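You operate a simulated robot arm through the tools that you are given. There is no shell and no other tool.

You run a simulated robot arm. Do the job below in one go: nothing can be reset, and whatever is moved stays where it is left.

## Task
Fill both brown bottles at the outlet, one after the other.
Fine: each ends between its lines; the first goes on the tray; swing the arm back over the funnel after each. Set down upright: brown bottle with the black cap.

The check looks at the end state, three seconds after you hand in, the way a careful person would. Anything else that was tipped, shoved, dropped, spilled or broken makes it a failure. A push-on lid holds only when it is set on centred and level and pressed home; a screw cap is set on level and turned clockwise until tight.

## Robot
A 6-joint arm with a two-finger parallel gripper, fixed in place. Base frame: the origin is at the foot of the arm, x ahead of it, y to its left, z up. Lengths are in m, angles in degrees, forces in N, time in s.
With the tool pointing down near the work surface it reaches from about 0.56 to 0.92 m from the base axis. Its first joint turns from -149.0 to 149.0 degrees. Payload 3.43 kg.
The TCP is the grasp point between the finger pads, 0.034 m short of the fingertips. In the tool frame z runs along the fingers and y along their closing line. The gripper opens to 0.128 m. The fingers are 0.024 m wide and 0.012 m thick; the gripper's body (0.048 by 0.13 m) begins 0.096 m behind the TCP.
Orientation is told as [roll, pitch, yaw] about the base's x, y, z axes, in that order, counted from this pose: with the fingers straight down and closing along the base's y, the tool's x points along the base's -x, its y along +y and its z along -z.

## Interface
- The arm moves only by the tool send_rows. Its arguments are lists of equal length, an entry for each row: "delta_pos": the shift along the base's x, y, z in m, a list of three; "angular": the turn, a rotation vector about the base's x, y, z in degrees, a list of three. In form: {"delta_pos": [[dx, dy, dz], ...], "angular": [[ax, ay, az], ...]}. A call has 1 to 20 rows; each row is the pose to reach, as a shift and turn from the pose commanded when the call began. "claw" is the opening in per cent of the stroke, from 0 (shut) to 100 (fully open), set as the call begins (left out, the last holds). A row lasts 0.2 s, in which the tool goes at most 0.05 m and 8.6 degrees; a call with a longer step from one row to the next is refused whole, and so is a gripper value outside its range. Where a pose cannot be reached the arm comes as near as it can. A force on the tool above 40 N (or 10 N above the force at the start of the call, whichever is more), or a blocked arm, ends the call early, and 0.2 s more pass. Each finger travels about 0.108 m/s and halts on what it meets, pressing with about 21 N; the grip force reading is that of the motor and also rises with nothing between the fingers. The clock runs only during rows and for 0.2 s after the last one: add rows that repeat a pose to give the fingers time. It gives the time, the measured TCP pose, the force on the tool (base axes), the opening and the grip force at its end, in the units of the frame above (readings bear some noise), with the torque about the TCP (base axes, N m) and any sound that the robot's microphone picked up, and new pictures: "pictures" is both (left out), scene, wrist or none.
- Cameras (640 x 400 px; columns grow to the right, rows downward): "scene" is fixed at [0.3989, 0.4986, 1.3502]; the picture's right is [-0.99, 0.15, 0.00], its down [0.05, 0.33, -0.94] and it looks along [-0.15, -0.93, -0.34] (base axes); focal length 368 px, centre (320, 200). "wrist" rides on the gripper at [0.076, -0.011, -0.16] in the tool frame; the picture's right is [0.15, 0.99, 0.00], its down [-0.88, 0.13, -0.46] and it looks along [-0.45, 0.07, 0.89] (tool axes); focal length 234 px, centre (320, 200). There is no depth. A picture from a camera that has moved, and an enlarged one, comes with that camera's place and axes in the base frame and with its lens.
- lift_body(by): slides the trunk up (or, below 0, down) by that many m; the arm rides with it, the base frame stays. It gives what a move gives, with no picture.
- enlarge(camera, box): a new picture of the part [left, top, right, bottom] of that camera's present view, enlarged. No time passes.
- close_job(): hands the job in; it is judged then, once.

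Places have to be worked out from the pictures, the camera data and where the tool is seen. Open the gripper and draw the arm clear of the work before you hand the job in, unless the task says otherwise.

The tools are called after ">>>" by a JSON object that holds its "method" and its "body". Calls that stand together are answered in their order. send_rows: Moves the arm, as the interface text tells. Its arguments: {"type":"object","properties":{"delta_pos":{"type":"array"},"angular":{"type":"array"},"claw":{"type":"number"},"pictures":{"type":"string","enum":["both","scene","wrist","none"]}},"required":["delta_pos","angular"]} The other tools are called the same way: lift_body (by) slides the trunk up or down; enlarge (camera, box) takes an enlarged picture of a part of a camera's view; close_job () hands the job in.

At the start:

```text
t: 0.0
position: [-0.1029, -0.677, 1.2546]
ee_rot: [0.0, -0.1, 0.1]
force: [0.5, -0.6, 0.1]
wrist_torque: [0.02, -0.02, -0.04]
gripper_width: 0.128
finger_force: 0.0
trunk travel left (down, up): [-0.675, 0.035]
```

scene: 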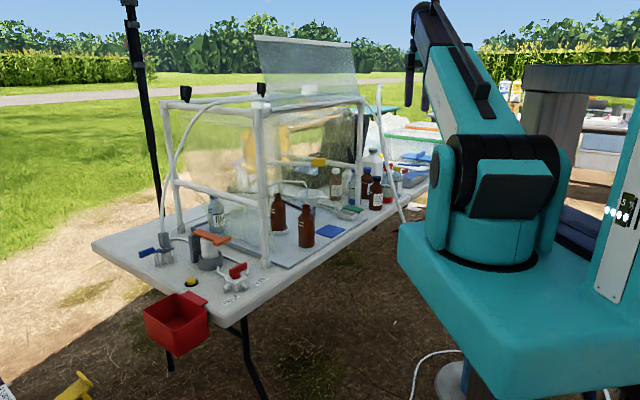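
wrist: 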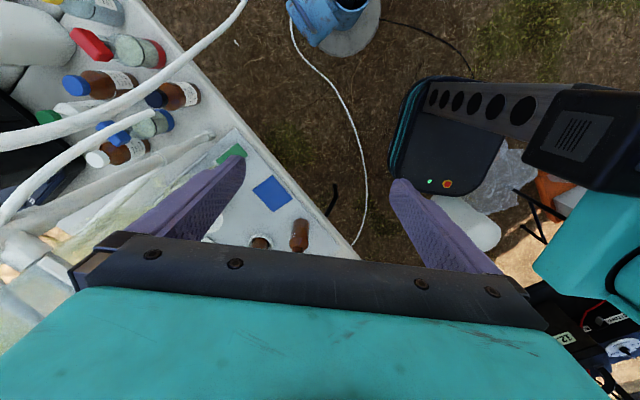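

The scene shows a table with an enclosure frame, brown bottles, a tap/outlet and valves, but the details are too small to make out. I'll enlarge several parts before moving anything.

>>> {"method": "enlarge", "body": {"camera": "scene", "box": [120, 170, 280, 300]}}

>>> {"method": "enlarge", "body": {"camera": "scene", "box": [240, 130, 440, 260]}}

>>> {"method": "enlarge", "body": {"camera": "scene", "box": [80, 80, 400, 280]}}

>>> {"method": "enlarge", "body": {"camera": "wrist", "box": [0, 0, 320, 260]}}

```text
3.08 times, centred on (200, 235) of scene
camera zoom: at [0.3989, 0.4986, 1.3502], right [-0.99, 0.15, 0.0], down [0.05, 0.33, -0.94], along [-0.15, -0.93, -0.34], focal length 1134 px, centre (689, 92)
```

zoom: 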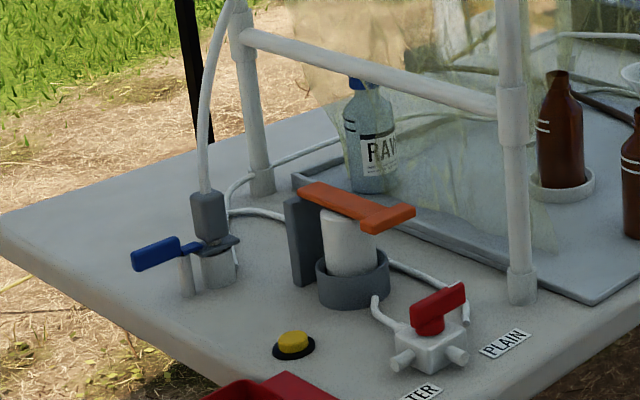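

```text
3.08 times, centred on (340, 195) of scene
camera zoom: at [0.3989, 0.4986, 1.3502], right [-0.99, 0.15, 0.0], down [0.05, 0.33, -0.94], along [-0.15, -0.93, -0.34], focal length 1134 px, centre (258, 215)
```

zoom: 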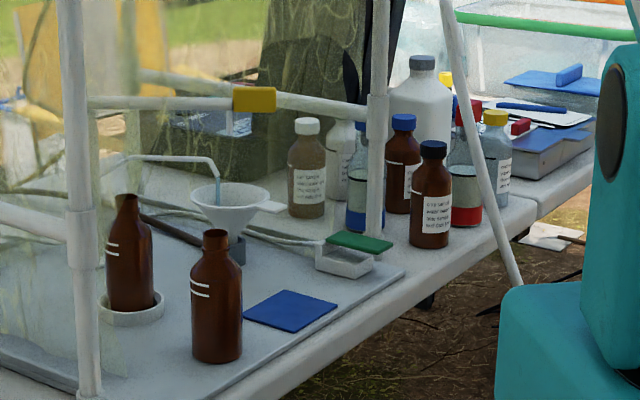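

```text
2.00 times, centred on (240, 180) of scene
camera zoom: at [0.3989, 0.4986, 1.3502], right [-0.99, 0.15, 0.0], down [0.05, 0.33, -0.94], along [-0.15, -0.93, -0.34], focal length 737 px, centre (480, 240)
```

zoom: 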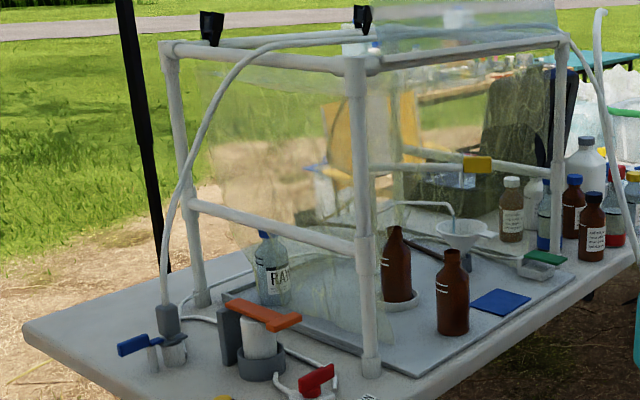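

```text
1.54 times, centred on (160, 130) of wrist
camera zoom: at [-0.1781, -0.6882, 1.4158], right [-0.15, 0.99, 0.0], down [0.88, 0.13, 0.46], along [0.45, 0.07, -0.89], focal length 360 px, centre (566, 308)
```

zoom: 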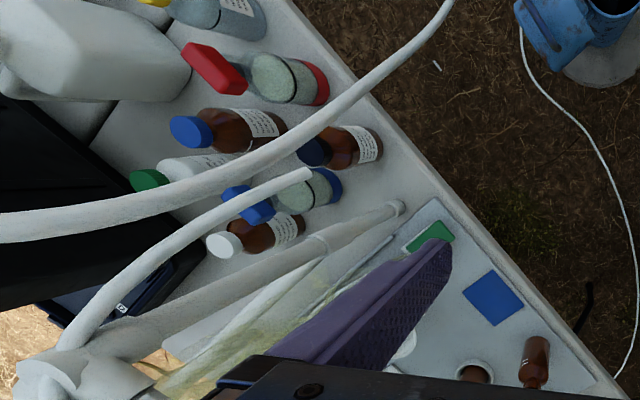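

I need more detail on the labels, the outlet arm, the controls, and the candidates for "tray", so I'm zooming in further.

>>> {"method": "enlarge", "body": {"camera": "scene", "box": [205, 255, 285, 310]}}

>>> {"method": "enlarge", "body": {"camera": "scene", "box": [130, 210, 220, 290]}}

>>> {"method": "enlarge", "body": {"camera": "scene", "box": [260, 170, 350, 250]}}

>>> {"method": "enlarge", "body": {"camera": "scene", "box": [320, 140, 440, 230]}}

>>> {"method": "enlarge", "body": {"camera": "scene", "box": [120, 270, 260, 400]}}

>>> {"method": "enlarge", "body": {"camera": "scene", "box": [0, 350, 120, 400]}}

```text
7.27 times, centred on (245, 282) of scene
camera zoom: at [0.3989, 0.4986, 1.3502], right [-0.99, 0.15, 0.0], down [0.05, 0.33, -0.94], along [-0.15, -0.93, -0.34], focal length 2680 px, centre (866, -400)
```

zoom: 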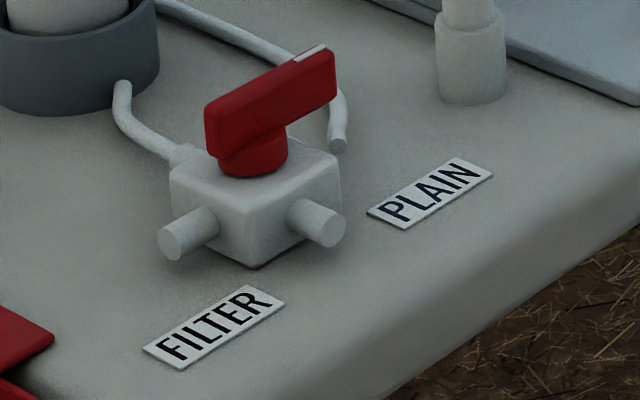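

```text
5.00 times, centred on (175, 250) of scene
camera zoom: at [0.3989, 0.4986, 1.3502], right [-0.99, 0.15, 0.0], down [0.05, 0.33, -0.94], along [-0.15, -0.93, -0.34], focal length 1842 px, centre (1045, -50)
```

zoom: 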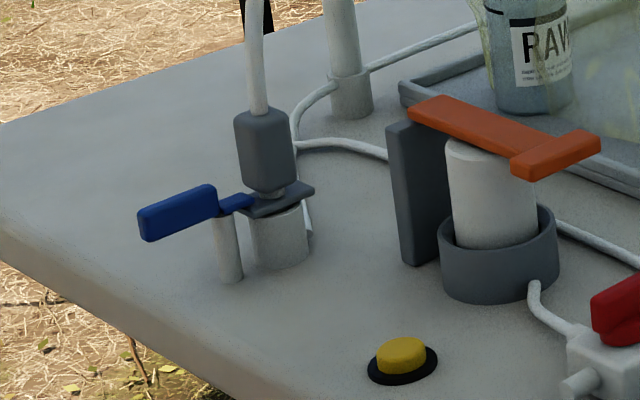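

```text
5.00 times, centred on (305, 210) of scene
camera zoom: at [0.3989, 0.4986, 1.3502], right [-0.99, 0.15, 0.0], down [0.05, 0.33, -0.94], along [-0.15, -0.93, -0.34], focal length 1842 px, centre (395, 150)
```

zoom: 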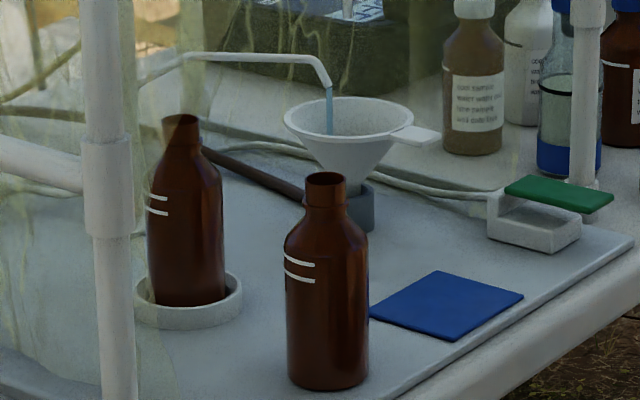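

```text
4.44 times, centred on (380, 185) of scene
camera zoom: at [0.3989, 0.4986, 1.3502], right [-0.99, 0.15, 0.0], down [0.05, 0.33, -0.94], along [-0.15, -0.93, -0.34], focal length 1638 px, centre (53, 267)
```

zoom: 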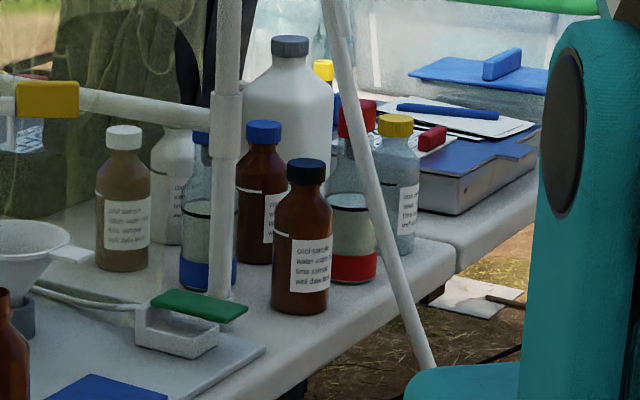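

```text
3.08 times, centred on (190, 335) of scene
camera zoom: at [0.3989, 0.4986, 1.3502], right [-0.99, 0.15, 0.0], down [0.05, 0.33, -0.94], along [-0.15, -0.93, -0.34], focal length 1134 px, centre (720, -215)
```

zoom: 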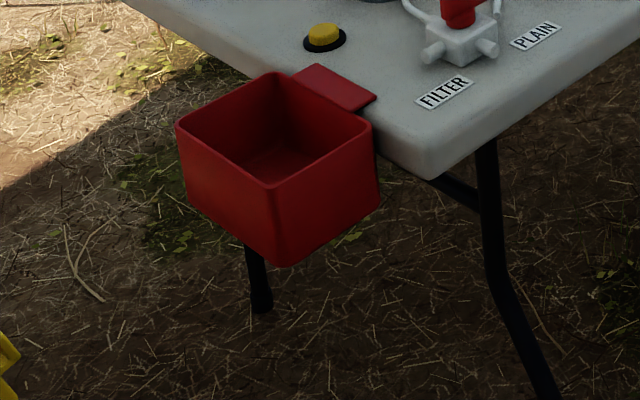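

```text
5.33 times, centred on (60, 375) of scene
camera zoom: at [0.3989, 0.4986, 1.3502], right [-0.99, 0.15, 0.0], down [0.05, 0.33, -0.94], along [-0.15, -0.93, -0.34], focal length 1965 px, centre (1707, -733)
```

zoom: 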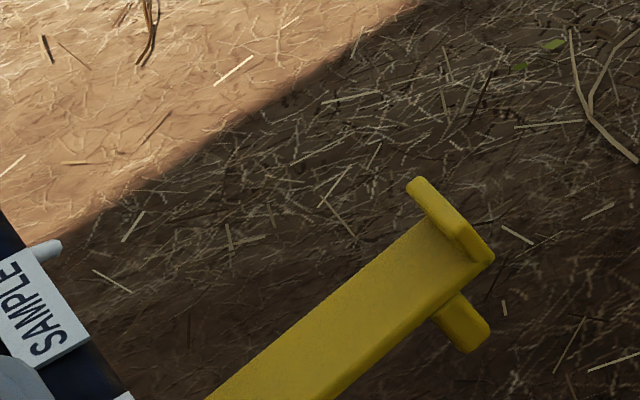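

Table top looks to be near z≈0.74 and the table runs diagonally, with both bottles about 0.7–0.9 m from the base. I'm zooming in around the left front post to see whether a film curtain hangs in front, and at the outlet tube.

>>> {"method": "enlarge", "body": {"camera": "scene", "box": [255, 170, 305, 270]}}

>>> {"method": "enlarge", "body": {"camera": "scene", "box": [260, 150, 340, 200]}}

>>> {"method": "enlarge", "body": {"camera": "scene", "box": [150, 30, 390, 180]}}

>>> {"method": "enlarge", "body": {"camera": "wrist", "box": [180, 140, 360, 260]}}

```text
4.00 times, centred on (280, 220) of scene
camera zoom: at [0.3989, 0.4986, 1.3502], right [-0.99, 0.15, 0.0], down [0.05, 0.33, -0.94], along [-0.15, -0.93, -0.34], focal length 1474 px, centre (480, 120)
```

zoom: 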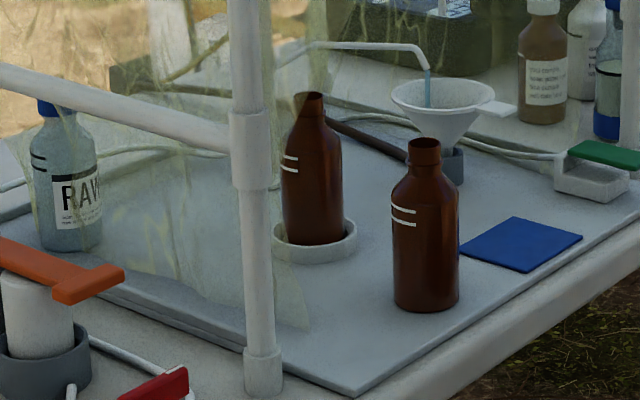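

```text
8.00 times, centred on (300, 175) of scene
camera zoom: at [0.3989, 0.4986, 1.3502], right [-0.99, 0.15, 0.0], down [0.05, 0.33, -0.94], along [-0.15, -0.93, -0.34], focal length 2948 px, centre (480, 400)
```

zoom: 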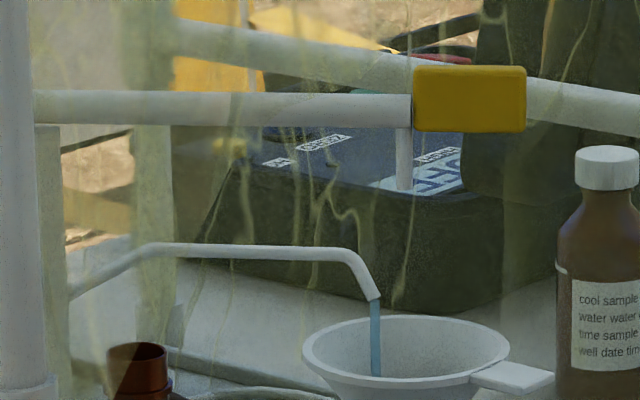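

```text
2.67 times, centred on (270, 105) of scene
camera zoom: at [0.3989, 0.4986, 1.3502], right [-0.99, 0.15, 0.0], down [0.05, 0.33, -0.94], along [-0.15, -0.93, -0.34], focal length 982 px, centre (453, 453)
```

zoom: 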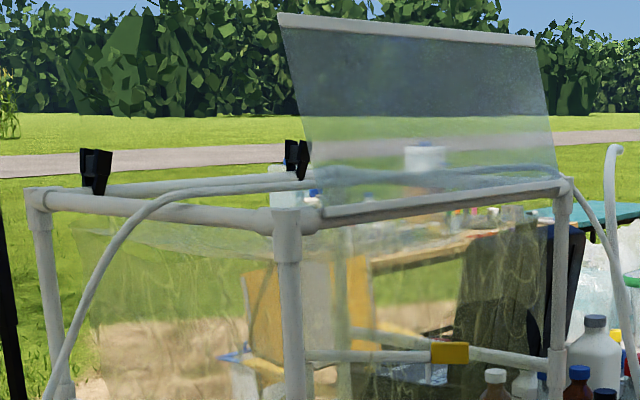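

```text
3.33 times, centred on (270, 200) of wrist
camera zoom: at [-0.1781, -0.6882, 1.4158], right [-0.15, 0.99, 0.0], down [0.88, 0.13, 0.46], along [0.45, 0.07, -0.89], focal length 781 px, centre (487, 200)
```

zoom: 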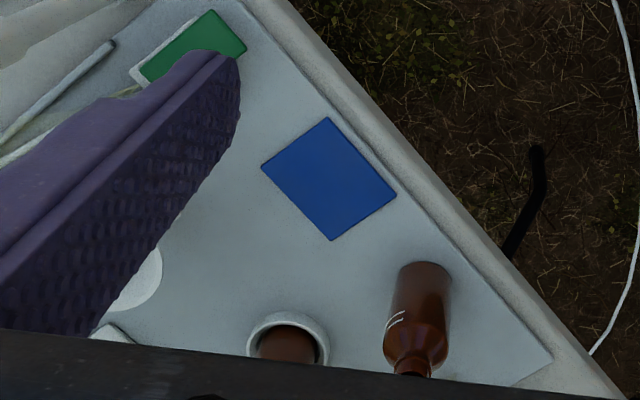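

The front flap is folded up and the front opening seems free; water (blue stream) already runs from the outlet into the funnel, and a white ring with one brown bottle stands beside it. I'll bring the tool to in front of the opening, above bottle height and turned to face the table, to see the inside properly.

>>> {"method": "send_rows", "body": {"delta_pos": [[0.02, 0, -0.03], [0.05, 0, -0.06], [0.08, 0, -0.09], [0.11, 0, -0.12], [0.14, -0.005, -0.15], [0.17, -0.01, -0.18], [0.19, -0.01, -0.21], [0.21, -0.02, -0.24], [0.21, -0.02, -0.24]], "angular": [[0, 0, -5], [0, 0, -11], [0, 0, -17], [0, 0, -23], [0, 0, -29], [0, 0, -35], [0, 0, -41], [0, 0, -46], [0, 0, -46]], "claw": 100}}

```text
t: 2.0
position: [0.1077, -0.6992, 1.0141]
ee_rot: [-0.1, 0.0, -46.0]
force: [0.6, -0.8, 0.0]
wrist_torque: [-0.02, -0.03, -0.02]
gripper_width: 0.1278
finger_force: 0.0
trunk travel left (down, up): [-0.675, 0.035]
camera wrist: at [0.0468, -0.6518, 1.174], right [0.61, 0.79, 0.0], down [0.71, -0.54, 0.46], along [0.36, -0.28, -0.89], focal length 234 px, centre (320, 200)
```

scene: 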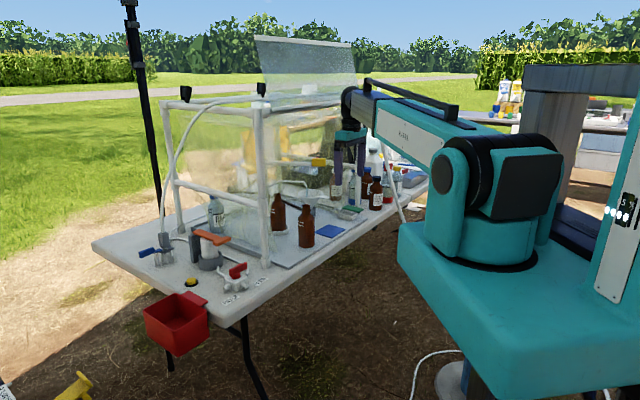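
wrist: 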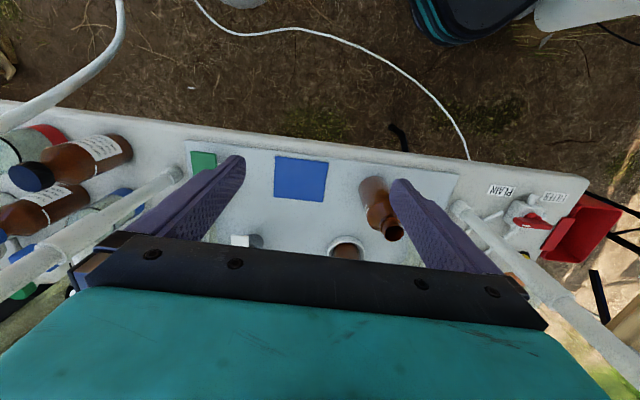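

The wrist camera's picture is upside-down in this yaw, with the gripper blocking the forward side. I'll enlarge what it does show of the tray to fix the positions.

>>> {"method": "enlarge", "body": {"camera": "wrist", "box": [160, 130, 480, 290]}}

>>> {"method": "enlarge", "body": {"camera": "wrist", "box": [430, 150, 640, 280]}}

>>> {"method": "enlarge", "body": {"camera": "wrist", "box": [0, 100, 220, 300]}}

>>> {"method": "enlarge", "body": {"camera": "scene", "box": [250, 70, 450, 210]}}

```text
2.00 times, centred on (320, 210) of wrist
camera zoom: at [0.0468, -0.6518, 1.174], right [0.61, 0.79, 0.0], down [0.71, -0.54, 0.46], along [0.36, -0.28, -0.89], focal length 468 px, centre (320, 180)
```

zoom: 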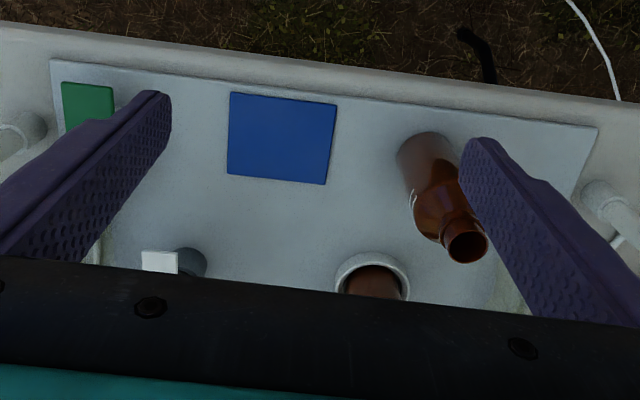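

```text
3.05 times, centred on (535, 215) of wrist
camera zoom: at [0.0468, -0.6518, 1.174], right [0.61, 0.79, 0.0], down [0.71, -0.54, 0.46], along [0.36, -0.28, -0.89], focal length 714 px, centre (-335, 154)
```

zoom: 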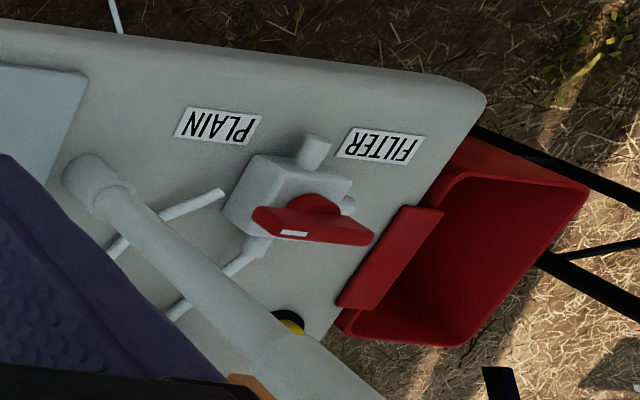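

```text
2.00 times, centred on (110, 200) of wrist
camera zoom: at [0.0468, -0.6518, 1.174], right [0.61, 0.79, 0.0], down [0.71, -0.54, 0.46], along [0.36, -0.28, -0.89], focal length 468 px, centre (740, 200)
```

zoom: 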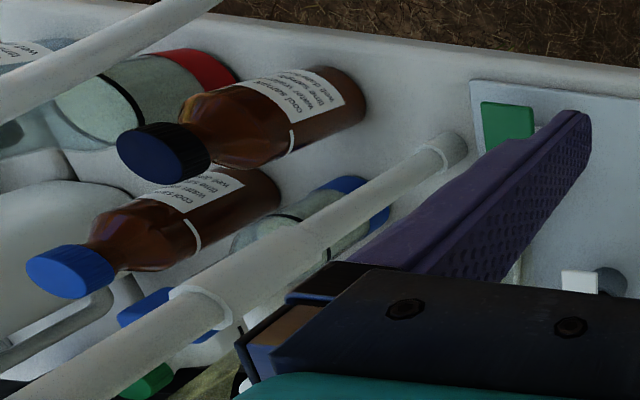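

```text
2.86 times, centred on (350, 140) of scene
camera zoom: at [0.3989, 0.4986, 1.3502], right [-0.99, 0.15, 0.0], down [0.05, 0.33, -0.94], along [-0.15, -0.93, -0.34], focal length 1053 px, centre (234, 371)
```

zoom: 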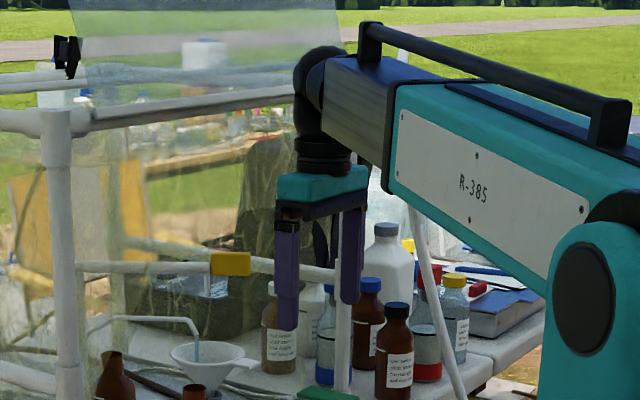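

The tray's front-left corner triangulates to about (0.335, -0.535, 0.745), bottle 2 is near (0.26, -0.68), the blue mat near (0.16, -0.79), and the ring with bottle 1 near (0.355, -0.82). To look into the frame I'll back off and turn the gripper the other way round, so the camera ends on the upper side when the tool is levelled.

>>> {"method": "send_rows", "body": {"delta_pos": [[-0.01, 0.01, 0.0], [-0.02, 0.02, 0.0], [-0.03, 0.03, 0.0], [-0.04, 0.04, 0.0], [-0.05, 0.05, 0.0], [-0.05, 0.05, 0.0], [-0.05, 0.05, 0.0], [-0.05, 0.05, 0.0], [-0.05, 0.05, 0.0], [-0.05, 0.05, 0.0], [-0.05, 0.05, 0.0], [-0.05, 0.05, 0.0], [-0.05, 0.05, 0.0], [-0.05, 0.05, 0.0], [-0.05, 0.05, 0.0], [-0.05, 0.05, 0.0], [-0.05, 0.05, 0.0], [-0.05, 0.05, 0.0], [-0.05, 0.05, 0.0], [-0.05, 0.05, 0.0]], "angular": [[0, 0, 8.5], [0, 0, 17], [0, 0, 25.5], [0, 0, 34], [0, 0, 42.5], [0, 0, 51], [0, 0, 59.5], [0, 0, 68], [0, 0, 76.5], [0, 0, 85], [0, 0, 93.5], [0, 0, 102], [0, 0, 110.5], [0, 0, 119], [0, 0, 127.5], [0, 0, 136], [0, 0, 144.5], [0, 0, 153], [0, 0, 161.5], [0, 0, 170]], "pictures": "both"}}

```text
t: 6.2
position: [0.0644, -0.6467, 1.0149]
ee_rot: [0.0, 0.1, 83.9]
force: [0.2, 0.2, -0.9]
wrist_torque: [-0.01, 0.0, -0.02]
gripper_width: 0.1283
finger_force: 0.0
out of reach, approached as far as the arm can: row 16, 17, 18, 19, 20
trunk travel left (down, up): [-0.675, 0.035]
camera wrist: at [0.0687, -0.7233, 1.1753], right [-1.0, -0.04, 0.0], down [-0.03, 0.89, 0.46], along [-0.02, 0.45, -0.89], focal length 234 px, centre (320, 200)
```

scene: 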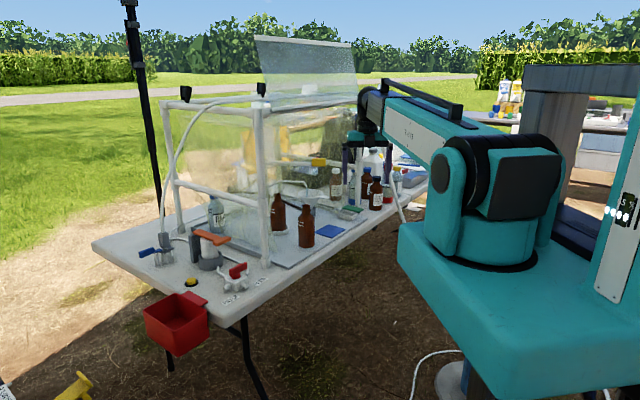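
wrist: 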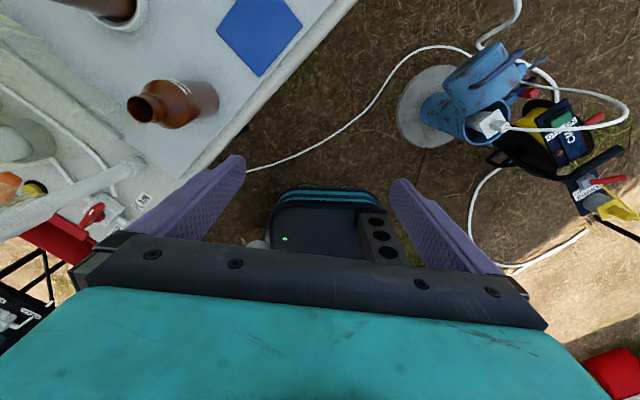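

The last joint hits its limit at yaw ≈84°, so I'll go back to yaw −46° and tilt the tool forward about 45° instead; in that pose the free half of the wrist picture looks into the frame. First a quick look at the left part of the current wrist view.

>>> {"method": "enlarge", "body": {"camera": "wrist", "box": [0, 0, 260, 230]}}

>>> {"method": "send_rows", "body": {"delta_pos": [[0, 0, 0], [0, 0, 0], [0, 0, 0], [0, 0, 0], [0, 0, 0], [0, 0, 0], [0, 0, 0], [0, 0, 0], [0, 0, 0], [0, 0, 0], [0, 0, 0], [0, 0, 0], [0, 0, 0], [0, 0, 0], [0, 0, 0], [0, 0, 0], [0, 0, 0], [0, 0, 0], [0, 0, 0], [0, 0, 0]], "angular": [[0, 0, -8.5], [0, 0, -17], [0, 0, -25.5], [0, 0, -34], [0, 0, -42.5], [0, 0, -51], [0, 0, -59.5], [0, 0, -68], [0, 0, -76.5], [0, 0, -85], [0, 0, -93.5], [0, 0, -102], [0, 0, -110.5], [0, 0, -119], [0, 0, -127.5], [0, 0, -136], [0, 0, -144.5], [0, 0, -153], [0, 0, -161.5], [0, 0, -170]], "pictures": "none"}}

```text
1.74 times, centred on (130, 115) of wrist
camera zoom: at [0.0687, -0.7233, 1.1753], right [-1.0, -0.04, 0.0], down [-0.03, 0.89, 0.46], along [-0.02, 0.45, -0.89], focal length 407 px, centre (650, 348)
```

zoom: 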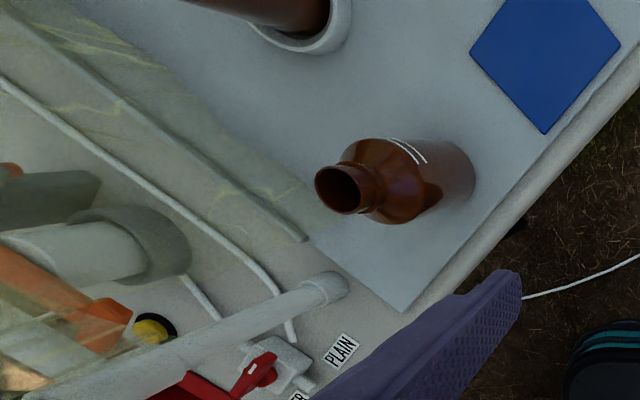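

```text
t: 10.4
position: [0.0642, -0.6465, 1.0144]
ee_rot: [0.1, 0.1, -86.3]
force: [0.2, -0.5, -0.8]
wrist_torque: [-0.02, 0.01, 0.0]
gripper_width: 0.1281
finger_force: 0.1
trunk travel left (down, up): [-0.675, 0.035]
```

The yaw now reads −86°. I'll turn to −45° while shifting in front of the opening, then tilt forward 45° about the table direction.

>>> {"method": "send_rows", "body": {"delta_pos": [[0.01, -0.01, 0.005], [0.02, -0.02, 0.01], [0.03, -0.03, 0.015], [0.04, -0.04, 0.02], [0.045, -0.045, 0.025], [0.045, -0.045, 0.03]], "angular": [[0, 0, 8], [0, 0, 16], [0, 0, 24], [0, 0, 32], [0, 0, 41], [0, 0, 41]], "pictures": "none"}}

```text
refused: row 5 steps farther than a row can; nothing moved
```

Row 5 exceeded the 8.6° limit; I'll resend with smaller angle steps.

>>> {"method": "send_rows", "body": {"delta_pos": [[0.01, -0.01, 0.005], [0.02, -0.02, 0.01], [0.03, -0.03, 0.015], [0.04, -0.04, 0.02], [0.045, -0.045, 0.025], [0.045, -0.045, 0.03]], "angular": [[0, 0, 8], [0, 0, 16], [0, 0, 24], [0, 0, 32], [0, 0, 40], [0, 0, 41]], "pictures": "none"}}

>>> {"method": "send_rows", "body": {"delta_pos": [[0.01, -0.01, 0.0], [0.02, -0.02, 0.0], [0.03, -0.03, 0.0], [0.04, -0.04, 0.0], [0.05, -0.055, 0.0], [0.06, -0.07, 0.0]], "angular": [[-5.3, -5.3, 0], [-10.6, -10.6, 0], [-15.9, -15.9, 0], [-21.2, -21.2, 0], [-26.5, -26.5, 0], [-31.8, -31.8, 0]], "pictures": "both"}}

```text
t: 11.8
position: [0.1086, -0.6926, 1.0453]
ee_rot: [0.3, 0.1, -45.0]
force: [0.6, -0.6, 1.5]
wrist_torque: [-0.01, 0.0, -0.01]
gripper_width: 0.1281
finger_force: 0.0
trunk travel left (down, up): [-0.675, 0.035]
```

```text
t: 13.2
position: [0.1693, -0.7626, 1.0445]
ee_rot: [0.4, -45.1, -45.3]
force: [-0.8, 0.2, -0.3]
wrist_torque: [0.01, -0.02, 0.01]
gripper_width: 0.1279
finger_force: 0.0
trunk travel left (down, up): [-0.675, 0.035]
camera wrist: at [0.0444, -0.6517, 1.1041], right [0.63, 0.77, -0.1], down [0.3, -0.12, 0.95], along [0.72, -0.62, -0.31], focal length 234 px, centre (320, 200)
```

scene: 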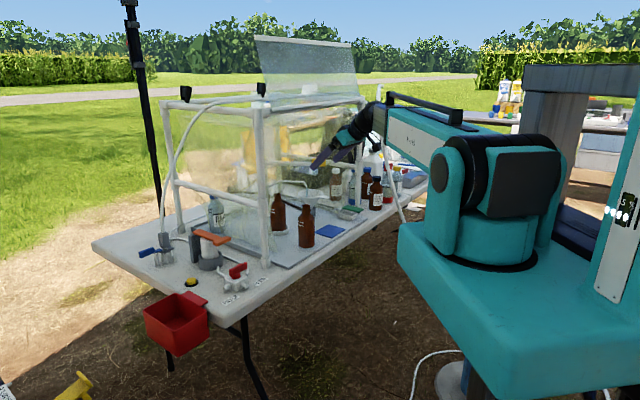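
wrist: 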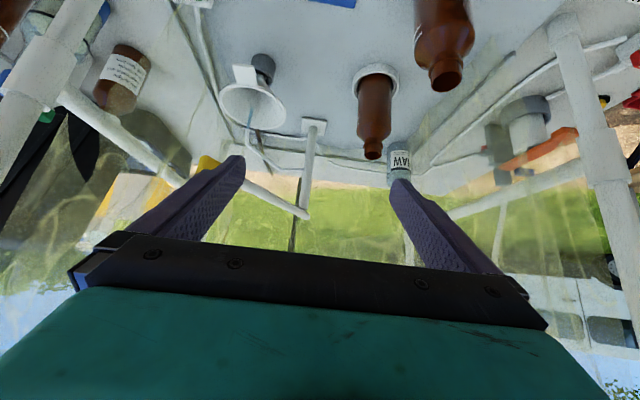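

This gives a good (upside-down) view into the frame. Enlarging around the outlet, the funnel and the post with the yellow grip.

>>> {"method": "enlarge", "body": {"camera": "wrist", "box": [180, 0, 420, 240]}}

>>> {"method": "enlarge", "body": {"camera": "wrist", "box": [190, 40, 340, 230]}}

>>> {"method": "enlarge", "body": {"camera": "wrist", "box": [380, 0, 640, 230]}}

>>> {"method": "enlarge", "body": {"camera": "wrist", "box": [0, 0, 240, 230]}}

```text
1.67 times, centred on (300, 120) of wrist
camera zoom: at [0.0444, -0.6517, 1.1041], right [0.63, 0.77, -0.1], down [0.3, -0.12, 0.95], along [0.72, -0.62, -0.31], focal length 390 px, centre (353, 333)
```

zoom: 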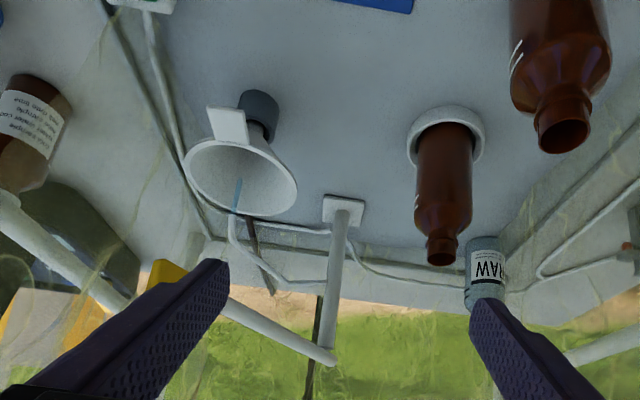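

```text
2.11 times, centred on (265, 135) of wrist
camera zoom: at [0.0444, -0.6517, 1.1041], right [0.63, 0.77, -0.1], down [0.3, -0.12, 0.95], along [0.72, -0.62, -0.31], focal length 493 px, centre (436, 337)
```

zoom: 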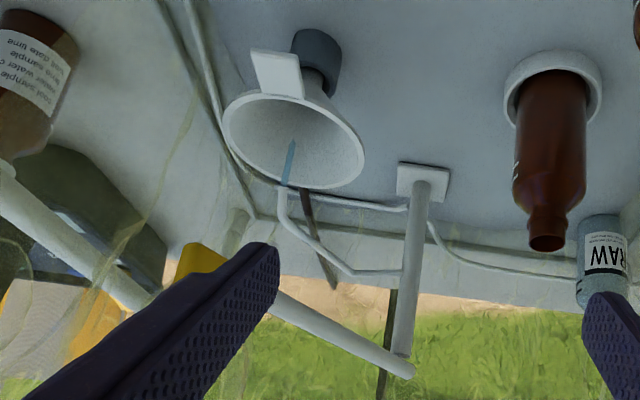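

```text
1.74 times, centred on (510, 115) of wrist
camera zoom: at [0.0444, -0.6517, 1.1041], right [0.63, 0.77, -0.1], down [0.3, -0.12, 0.95], along [0.72, -0.62, -0.31], focal length 407 px, centre (-10, 348)
```

zoom: 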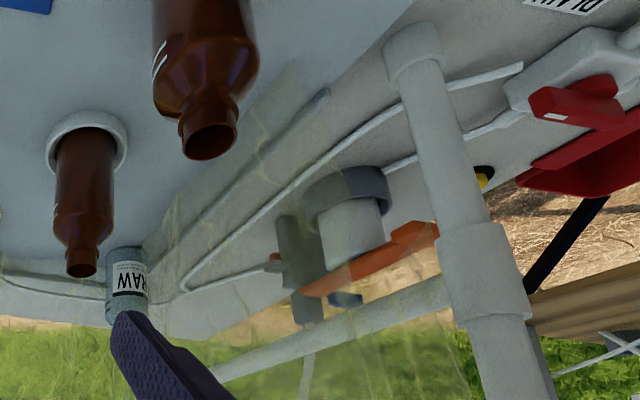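

```text
1.74 times, centred on (120, 115) of wrist
camera zoom: at [0.0444, -0.6517, 1.1041], right [0.63, 0.77, -0.1], down [0.3, -0.12, 0.95], along [0.72, -0.62, -0.31], focal length 407 px, centre (668, 348)
```

zoom: 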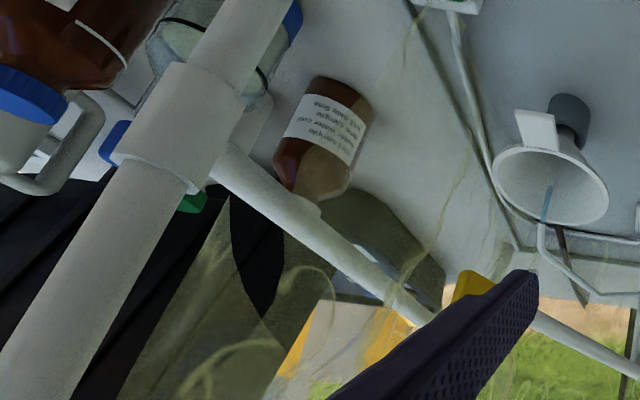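

The swing stand is now clear: a square-based post stands near (0.40, -1.01), its top bar at z≈0.975 carries the yellow grip near (0.16, -0.975), and the spout tip below it is near (0.215, -0.98, 0.87). The bottle mouth seems to be at z≈0.90, which is suspiciously above the spout tip, so I'll lower the camera to compare the heights directly.

>>> {"method": "send_rows", "body": {"delta_pos": [[-0.015, -0.015, -0.03], [-0.03, -0.03, -0.06], [-0.045, -0.045, -0.09], [-0.045, -0.045, -0.13], [-0.045, -0.045, -0.16], [-0.045, -0.045, -0.16]], "angular": [[0, 0, 0], [0, 0, 0], [0, 0, 0], [0, 0, 0], [0, 0, 0], [0, 0, 0]], "pictures": "both"}}

```text
t: 14.6
position: [0.1236, -0.8073, 0.8833]
ee_rot: [0.4, -44.9, -45.2]
force: [-0.2, 0.3, 0.2]
wrist_torque: [0.0, 0.0, -0.03]
gripper_width: 0.1279
finger_force: 0.0
trunk travel left (down, up): [-0.675, 0.035]
camera wrist: at [-0.0012, -0.6966, 0.9435], right [0.63, 0.77, -0.1], down [0.3, -0.12, 0.94], along [0.72, -0.62, -0.31], focal length 234 px, centre (320, 200)
```

scene: 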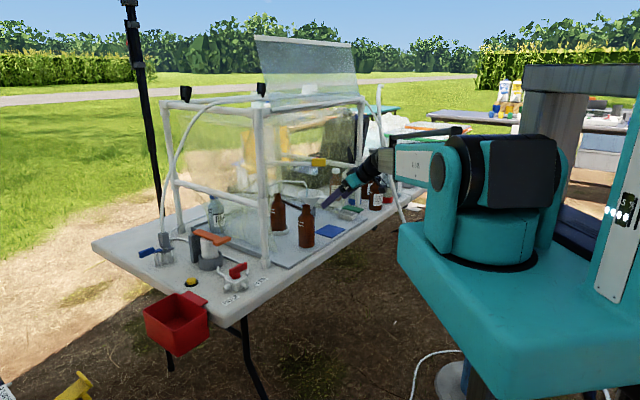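
wrist: 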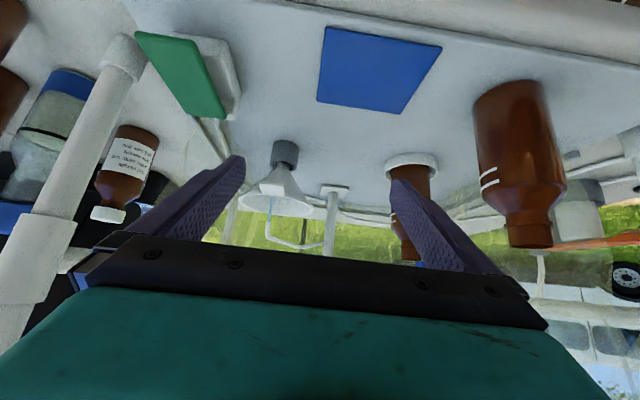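

From here I can see the funnel, spout and bottle 1 almost level; enlarging them to compare heights.

>>> {"method": "enlarge", "body": {"camera": "wrist", "box": [220, 130, 460, 280]}}

>>> {"method": "enlarge", "body": {"camera": "wrist", "box": [430, 60, 640, 280]}}

>>> {"method": "enlarge", "body": {"camera": "wrist", "box": [0, 0, 250, 260]}}

>>> {"method": "enlarge", "body": {"camera": "scene", "box": [250, 130, 410, 230]}}

```text
2.67 times, centred on (340, 205) of wrist
camera zoom: at [-0.0012, -0.6966, 0.9435], right [0.63, 0.77, -0.1], down [0.3, -0.12, 0.94], along [0.72, -0.62, -0.31], focal length 624 px, centre (267, 187)
```

zoom: 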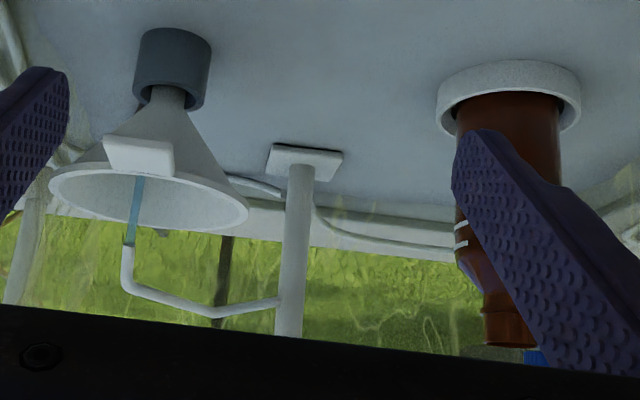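

```text
1.82 times, centred on (535, 170) of wrist
camera zoom: at [-0.0012, -0.6966, 0.9435], right [0.63, 0.77, -0.1], down [0.3, -0.12, 0.94], along [0.72, -0.62, -0.31], focal length 426 px, centre (-71, 254)
```

zoom: 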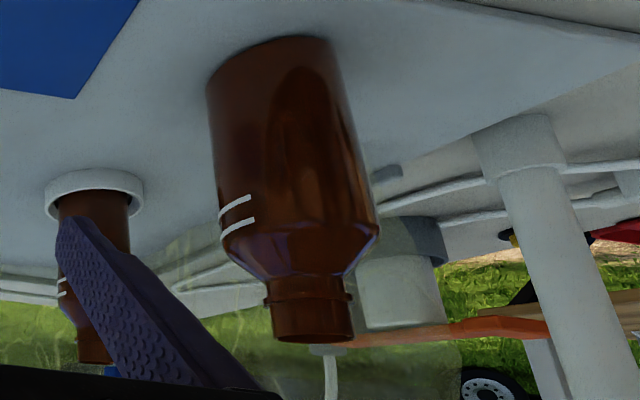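

```text
1.54 times, centred on (125, 130) of wrist
camera zoom: at [-0.0012, -0.6966, 0.9435], right [0.63, 0.77, -0.1], down [0.3, -0.12, 0.94], along [0.72, -0.62, -0.31], focal length 360 px, centre (620, 308)
```

zoom: 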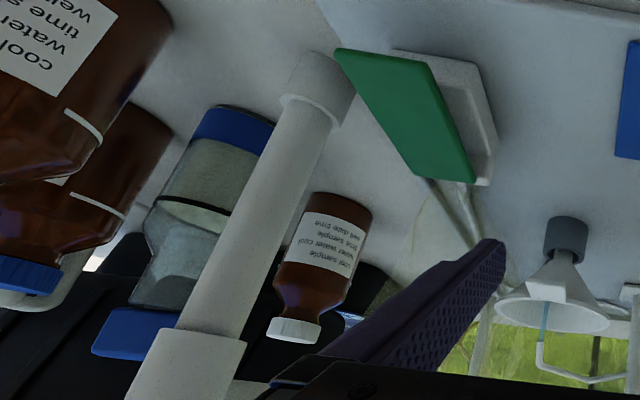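

```text
4.00 times, centred on (330, 180) of scene
camera zoom: at [0.3989, 0.4986, 1.3502], right [-0.99, 0.15, 0.0], down [0.05, 0.33, -0.94], along [-0.15, -0.93, -0.34], focal length 1474 px, centre (280, 280)
```

zoom: 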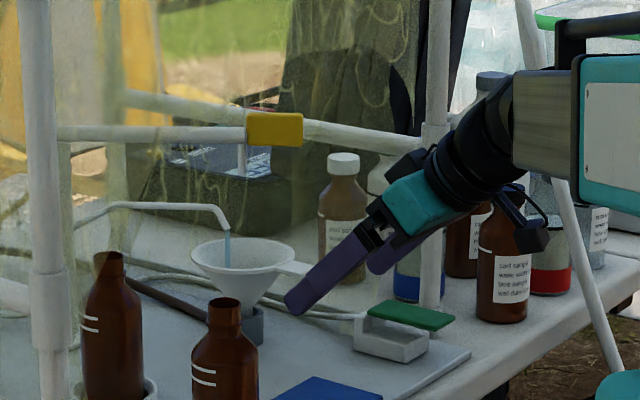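

Confirmed from two poses: the spout tip is at z≈0.873 while the bottle mouths are near 0.905, so I need to know how the arm moves before swinging it. I'll rise and shift to put the yellow grip and the post between the fingers in view.

>>> {"method": "send_rows", "body": {"delta_pos": [[0, 0, 0.04], [-0.01, -0.01, 0.08], [-0.03, -0.03, 0.11], [-0.045, -0.045, 0.14], [-0.06, -0.06, 0.17], [-0.06, -0.06, 0.17]], "angular": [[0, 0, 0], [0, 0, 0], [0, 0, 0], [0, 0, 0], [0, 0, 0], [0, 0, 0]], "pictures": "wrist"}}

>>> {"method": "enlarge", "body": {"camera": "wrist", "box": [220, 60, 420, 240]}}

>>> {"method": "enlarge", "body": {"camera": "wrist", "box": [240, 100, 400, 220]}}

```text
t: 16.0
position: [0.0635, -0.8649, 1.0556]
ee_rot: [0.3, -44.8, -45.3]
force: [0.3, 0.3, -0.2]
wrist_torque: [0.03, 0.0, 0.02]
gripper_width: 0.1279
finger_force: 0.1
trunk travel left (down, up): [-0.675, 0.035]
camera wrist: at [-0.0612, -0.7548, 1.1152], right [0.63, 0.77, -0.1], down [0.3, -0.12, 0.94], along [0.72, -0.62, -0.31], focal length 234 px, centre (320, 200)
```

wrist: 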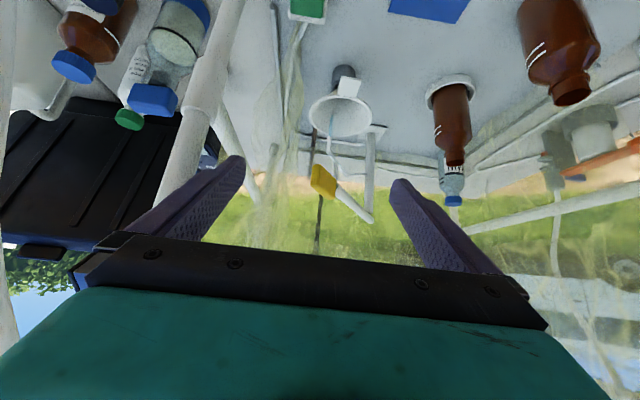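

```text
2.22 times, centred on (320, 150) of wrist
camera zoom: at [-0.0612, -0.7548, 1.1152], right [0.63, 0.77, -0.1], down [0.3, -0.12, 0.94], along [0.72, -0.62, -0.31], focal length 520 px, centre (320, 311)
```

zoom: 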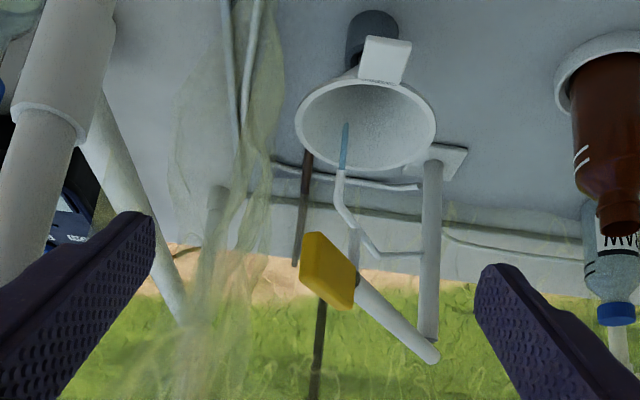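

```text
3.33 times, centred on (320, 160) of wrist
camera zoom: at [-0.0612, -0.7548, 1.1152], right [0.63, 0.77, -0.1], down [0.3, -0.12, 0.94], along [0.72, -0.62, -0.31], focal length 781 px, centre (320, 333)
```

zoom: 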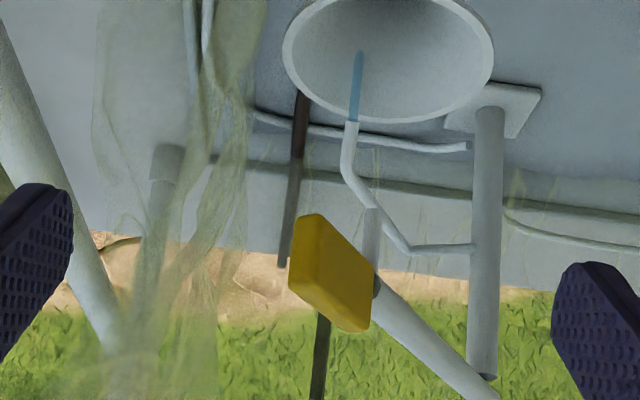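

The arm is a rigid assembly: post, top bar with the yellow grip at its free end, and the spout tube hung below it by a thin rod. I'll enlarge the grip and post top further to learn their shape and the joint.

>>> {"method": "enlarge", "body": {"camera": "wrist", "box": [300, 150, 340, 180]}}

>>> {"method": "enlarge", "body": {"camera": "wrist", "box": [325, 160, 405, 230]}}

>>> {"method": "enlarge", "body": {"camera": "scene", "box": [300, 150, 340, 180]}}

>>> {"method": "enlarge", "body": {"camera": "wrist", "box": [400, 50, 500, 210]}}

```text
13.33 times, centred on (320, 165) of wrist
camera zoom: at [-0.0612, -0.7548, 1.1152], right [0.63, 0.77, -0.1], down [0.3, -0.12, 0.94], along [0.72, -0.62, -0.31], focal length 3122 px, centre (320, 667)
```

zoom: 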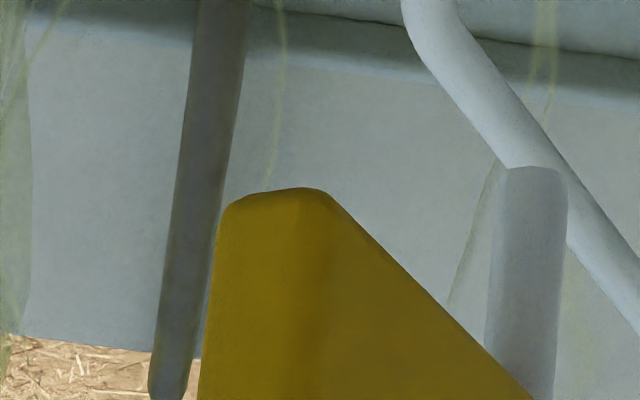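

```text
5.71 times, centred on (365, 195) of wrist
camera zoom: at [-0.0612, -0.7548, 1.1152], right [0.63, 0.77, -0.1], down [0.3, -0.12, 0.94], along [0.72, -0.62, -0.31], focal length 1338 px, centre (63, 229)
```

zoom: 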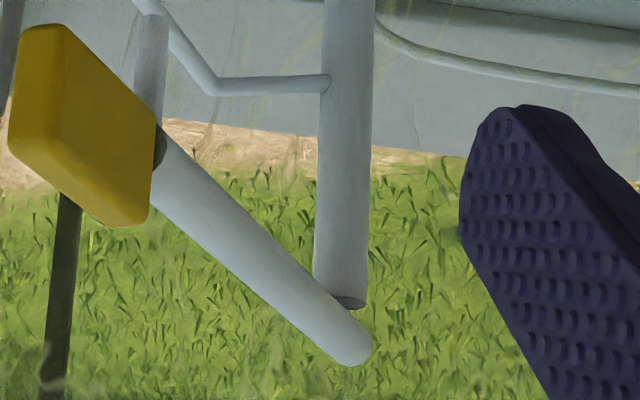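

```text
13.33 times, centred on (320, 165) of scene
camera zoom: at [0.3989, 0.4986, 1.3502], right [-0.99, 0.15, 0.0], down [0.05, 0.33, -0.94], along [-0.15, -0.93, -0.34], focal length 4912 px, centre (320, 667)
```

zoom: 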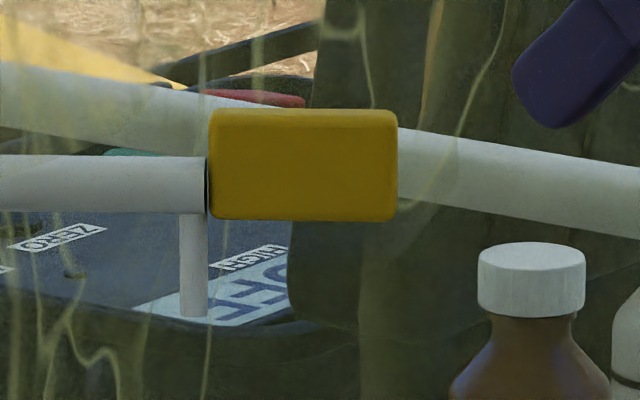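

```text
2.50 times, centred on (450, 130) of wrist
camera zoom: at [-0.0612, -0.7548, 1.1152], right [0.63, 0.77, -0.1], down [0.3, -0.12, 0.94], along [0.72, -0.62, -0.31], focal length 585 px, centre (-5, 375)
```

zoom: 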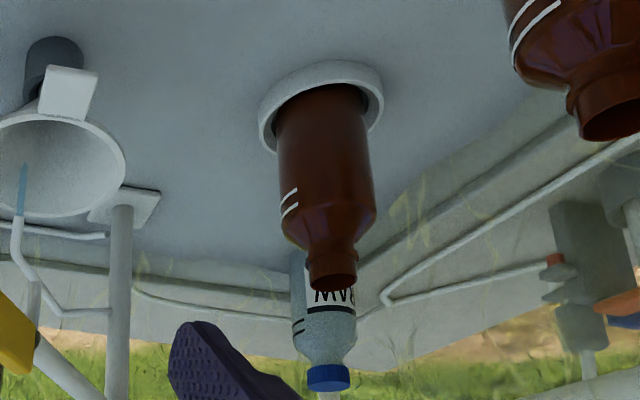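

Recomputing with refined camera axes, the grip sits near (0.16, -0.946, 0.99), and the short stub under the bar ends at about z≈0.944, i.e. above the bottle mouths (0.903), while the bent tube with the blue stream is lower. I need another viewing angle to tell which of these belongs to the swing arm, so I'll turn the tool to yaw −20°.

>>> {"method": "send_rows", "body": {"delta_pos": [[-0.008, -0.003, 0.002], [-0.016, -0.006, 0.004], [-0.024, -0.01, 0.005], [-0.032, -0.014, 0.005], [-0.032, -0.014, 0.005]], "angular": [[0, 0, 6.5], [0, 0, 13], [0, 0, 19], [0, 0, 25], [0, 0, 25]], "pictures": "wrist"}}

>>> {"method": "enlarge", "body": {"camera": "wrist", "box": [240, 60, 420, 240]}}

>>> {"method": "enlarge", "body": {"camera": "wrist", "box": [290, 120, 380, 220]}}

```text
t: 17.2
position: [0.0323, -0.8804, 1.0602]
ee_rot: [0.3, -44.9, -20.2]
force: [0.1, 0.2, -0.3]
wrist_torque: [0.0, 0.0, -0.01]
gripper_width: 0.1279
finger_force: 0.0
trunk travel left (down, up): [-0.675, 0.035]
camera wrist: at [-0.1281, -0.8337, 1.1208], right [0.24, 0.97, -0.1], down [0.33, 0.02, 0.95], along [0.91, -0.26, -0.31], focal length 234 px, centre (320, 200)
```

wrist: 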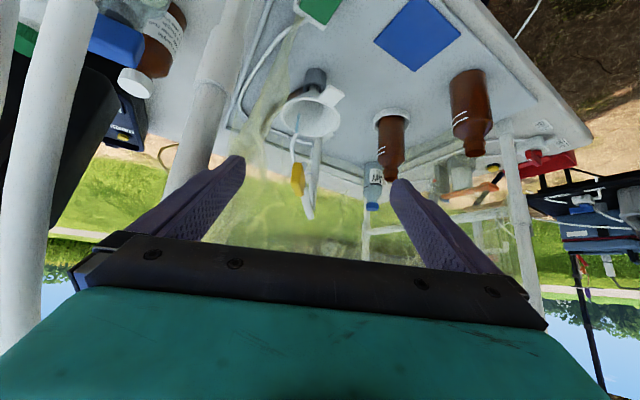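

```text
2.22 times, centred on (330, 150) of wrist
camera zoom: at [-0.1281, -0.8337, 1.1208], right [0.24, 0.97, -0.1], down [0.33, 0.02, 0.95], along [0.91, -0.26, -0.31], focal length 520 px, centre (298, 311)
```

zoom: 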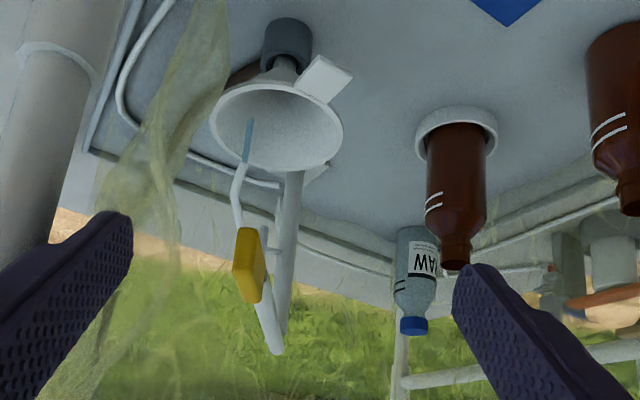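

```text
4.00 times, centred on (335, 170) of wrist
camera zoom: at [-0.1281, -0.8337, 1.1208], right [0.24, 0.97, -0.1], down [0.33, 0.02, 0.95], along [0.91, -0.26, -0.31], focal length 937 px, centre (260, 320)
```

zoom: 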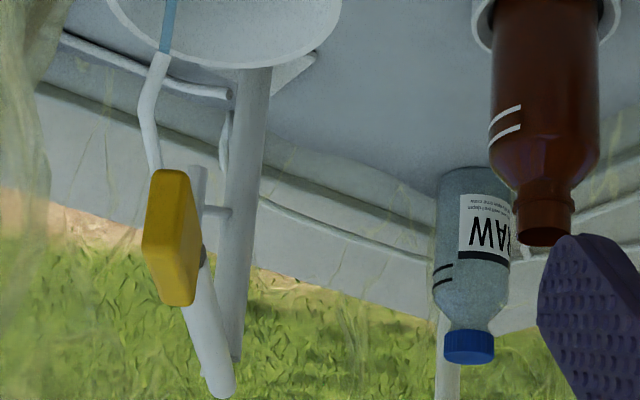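

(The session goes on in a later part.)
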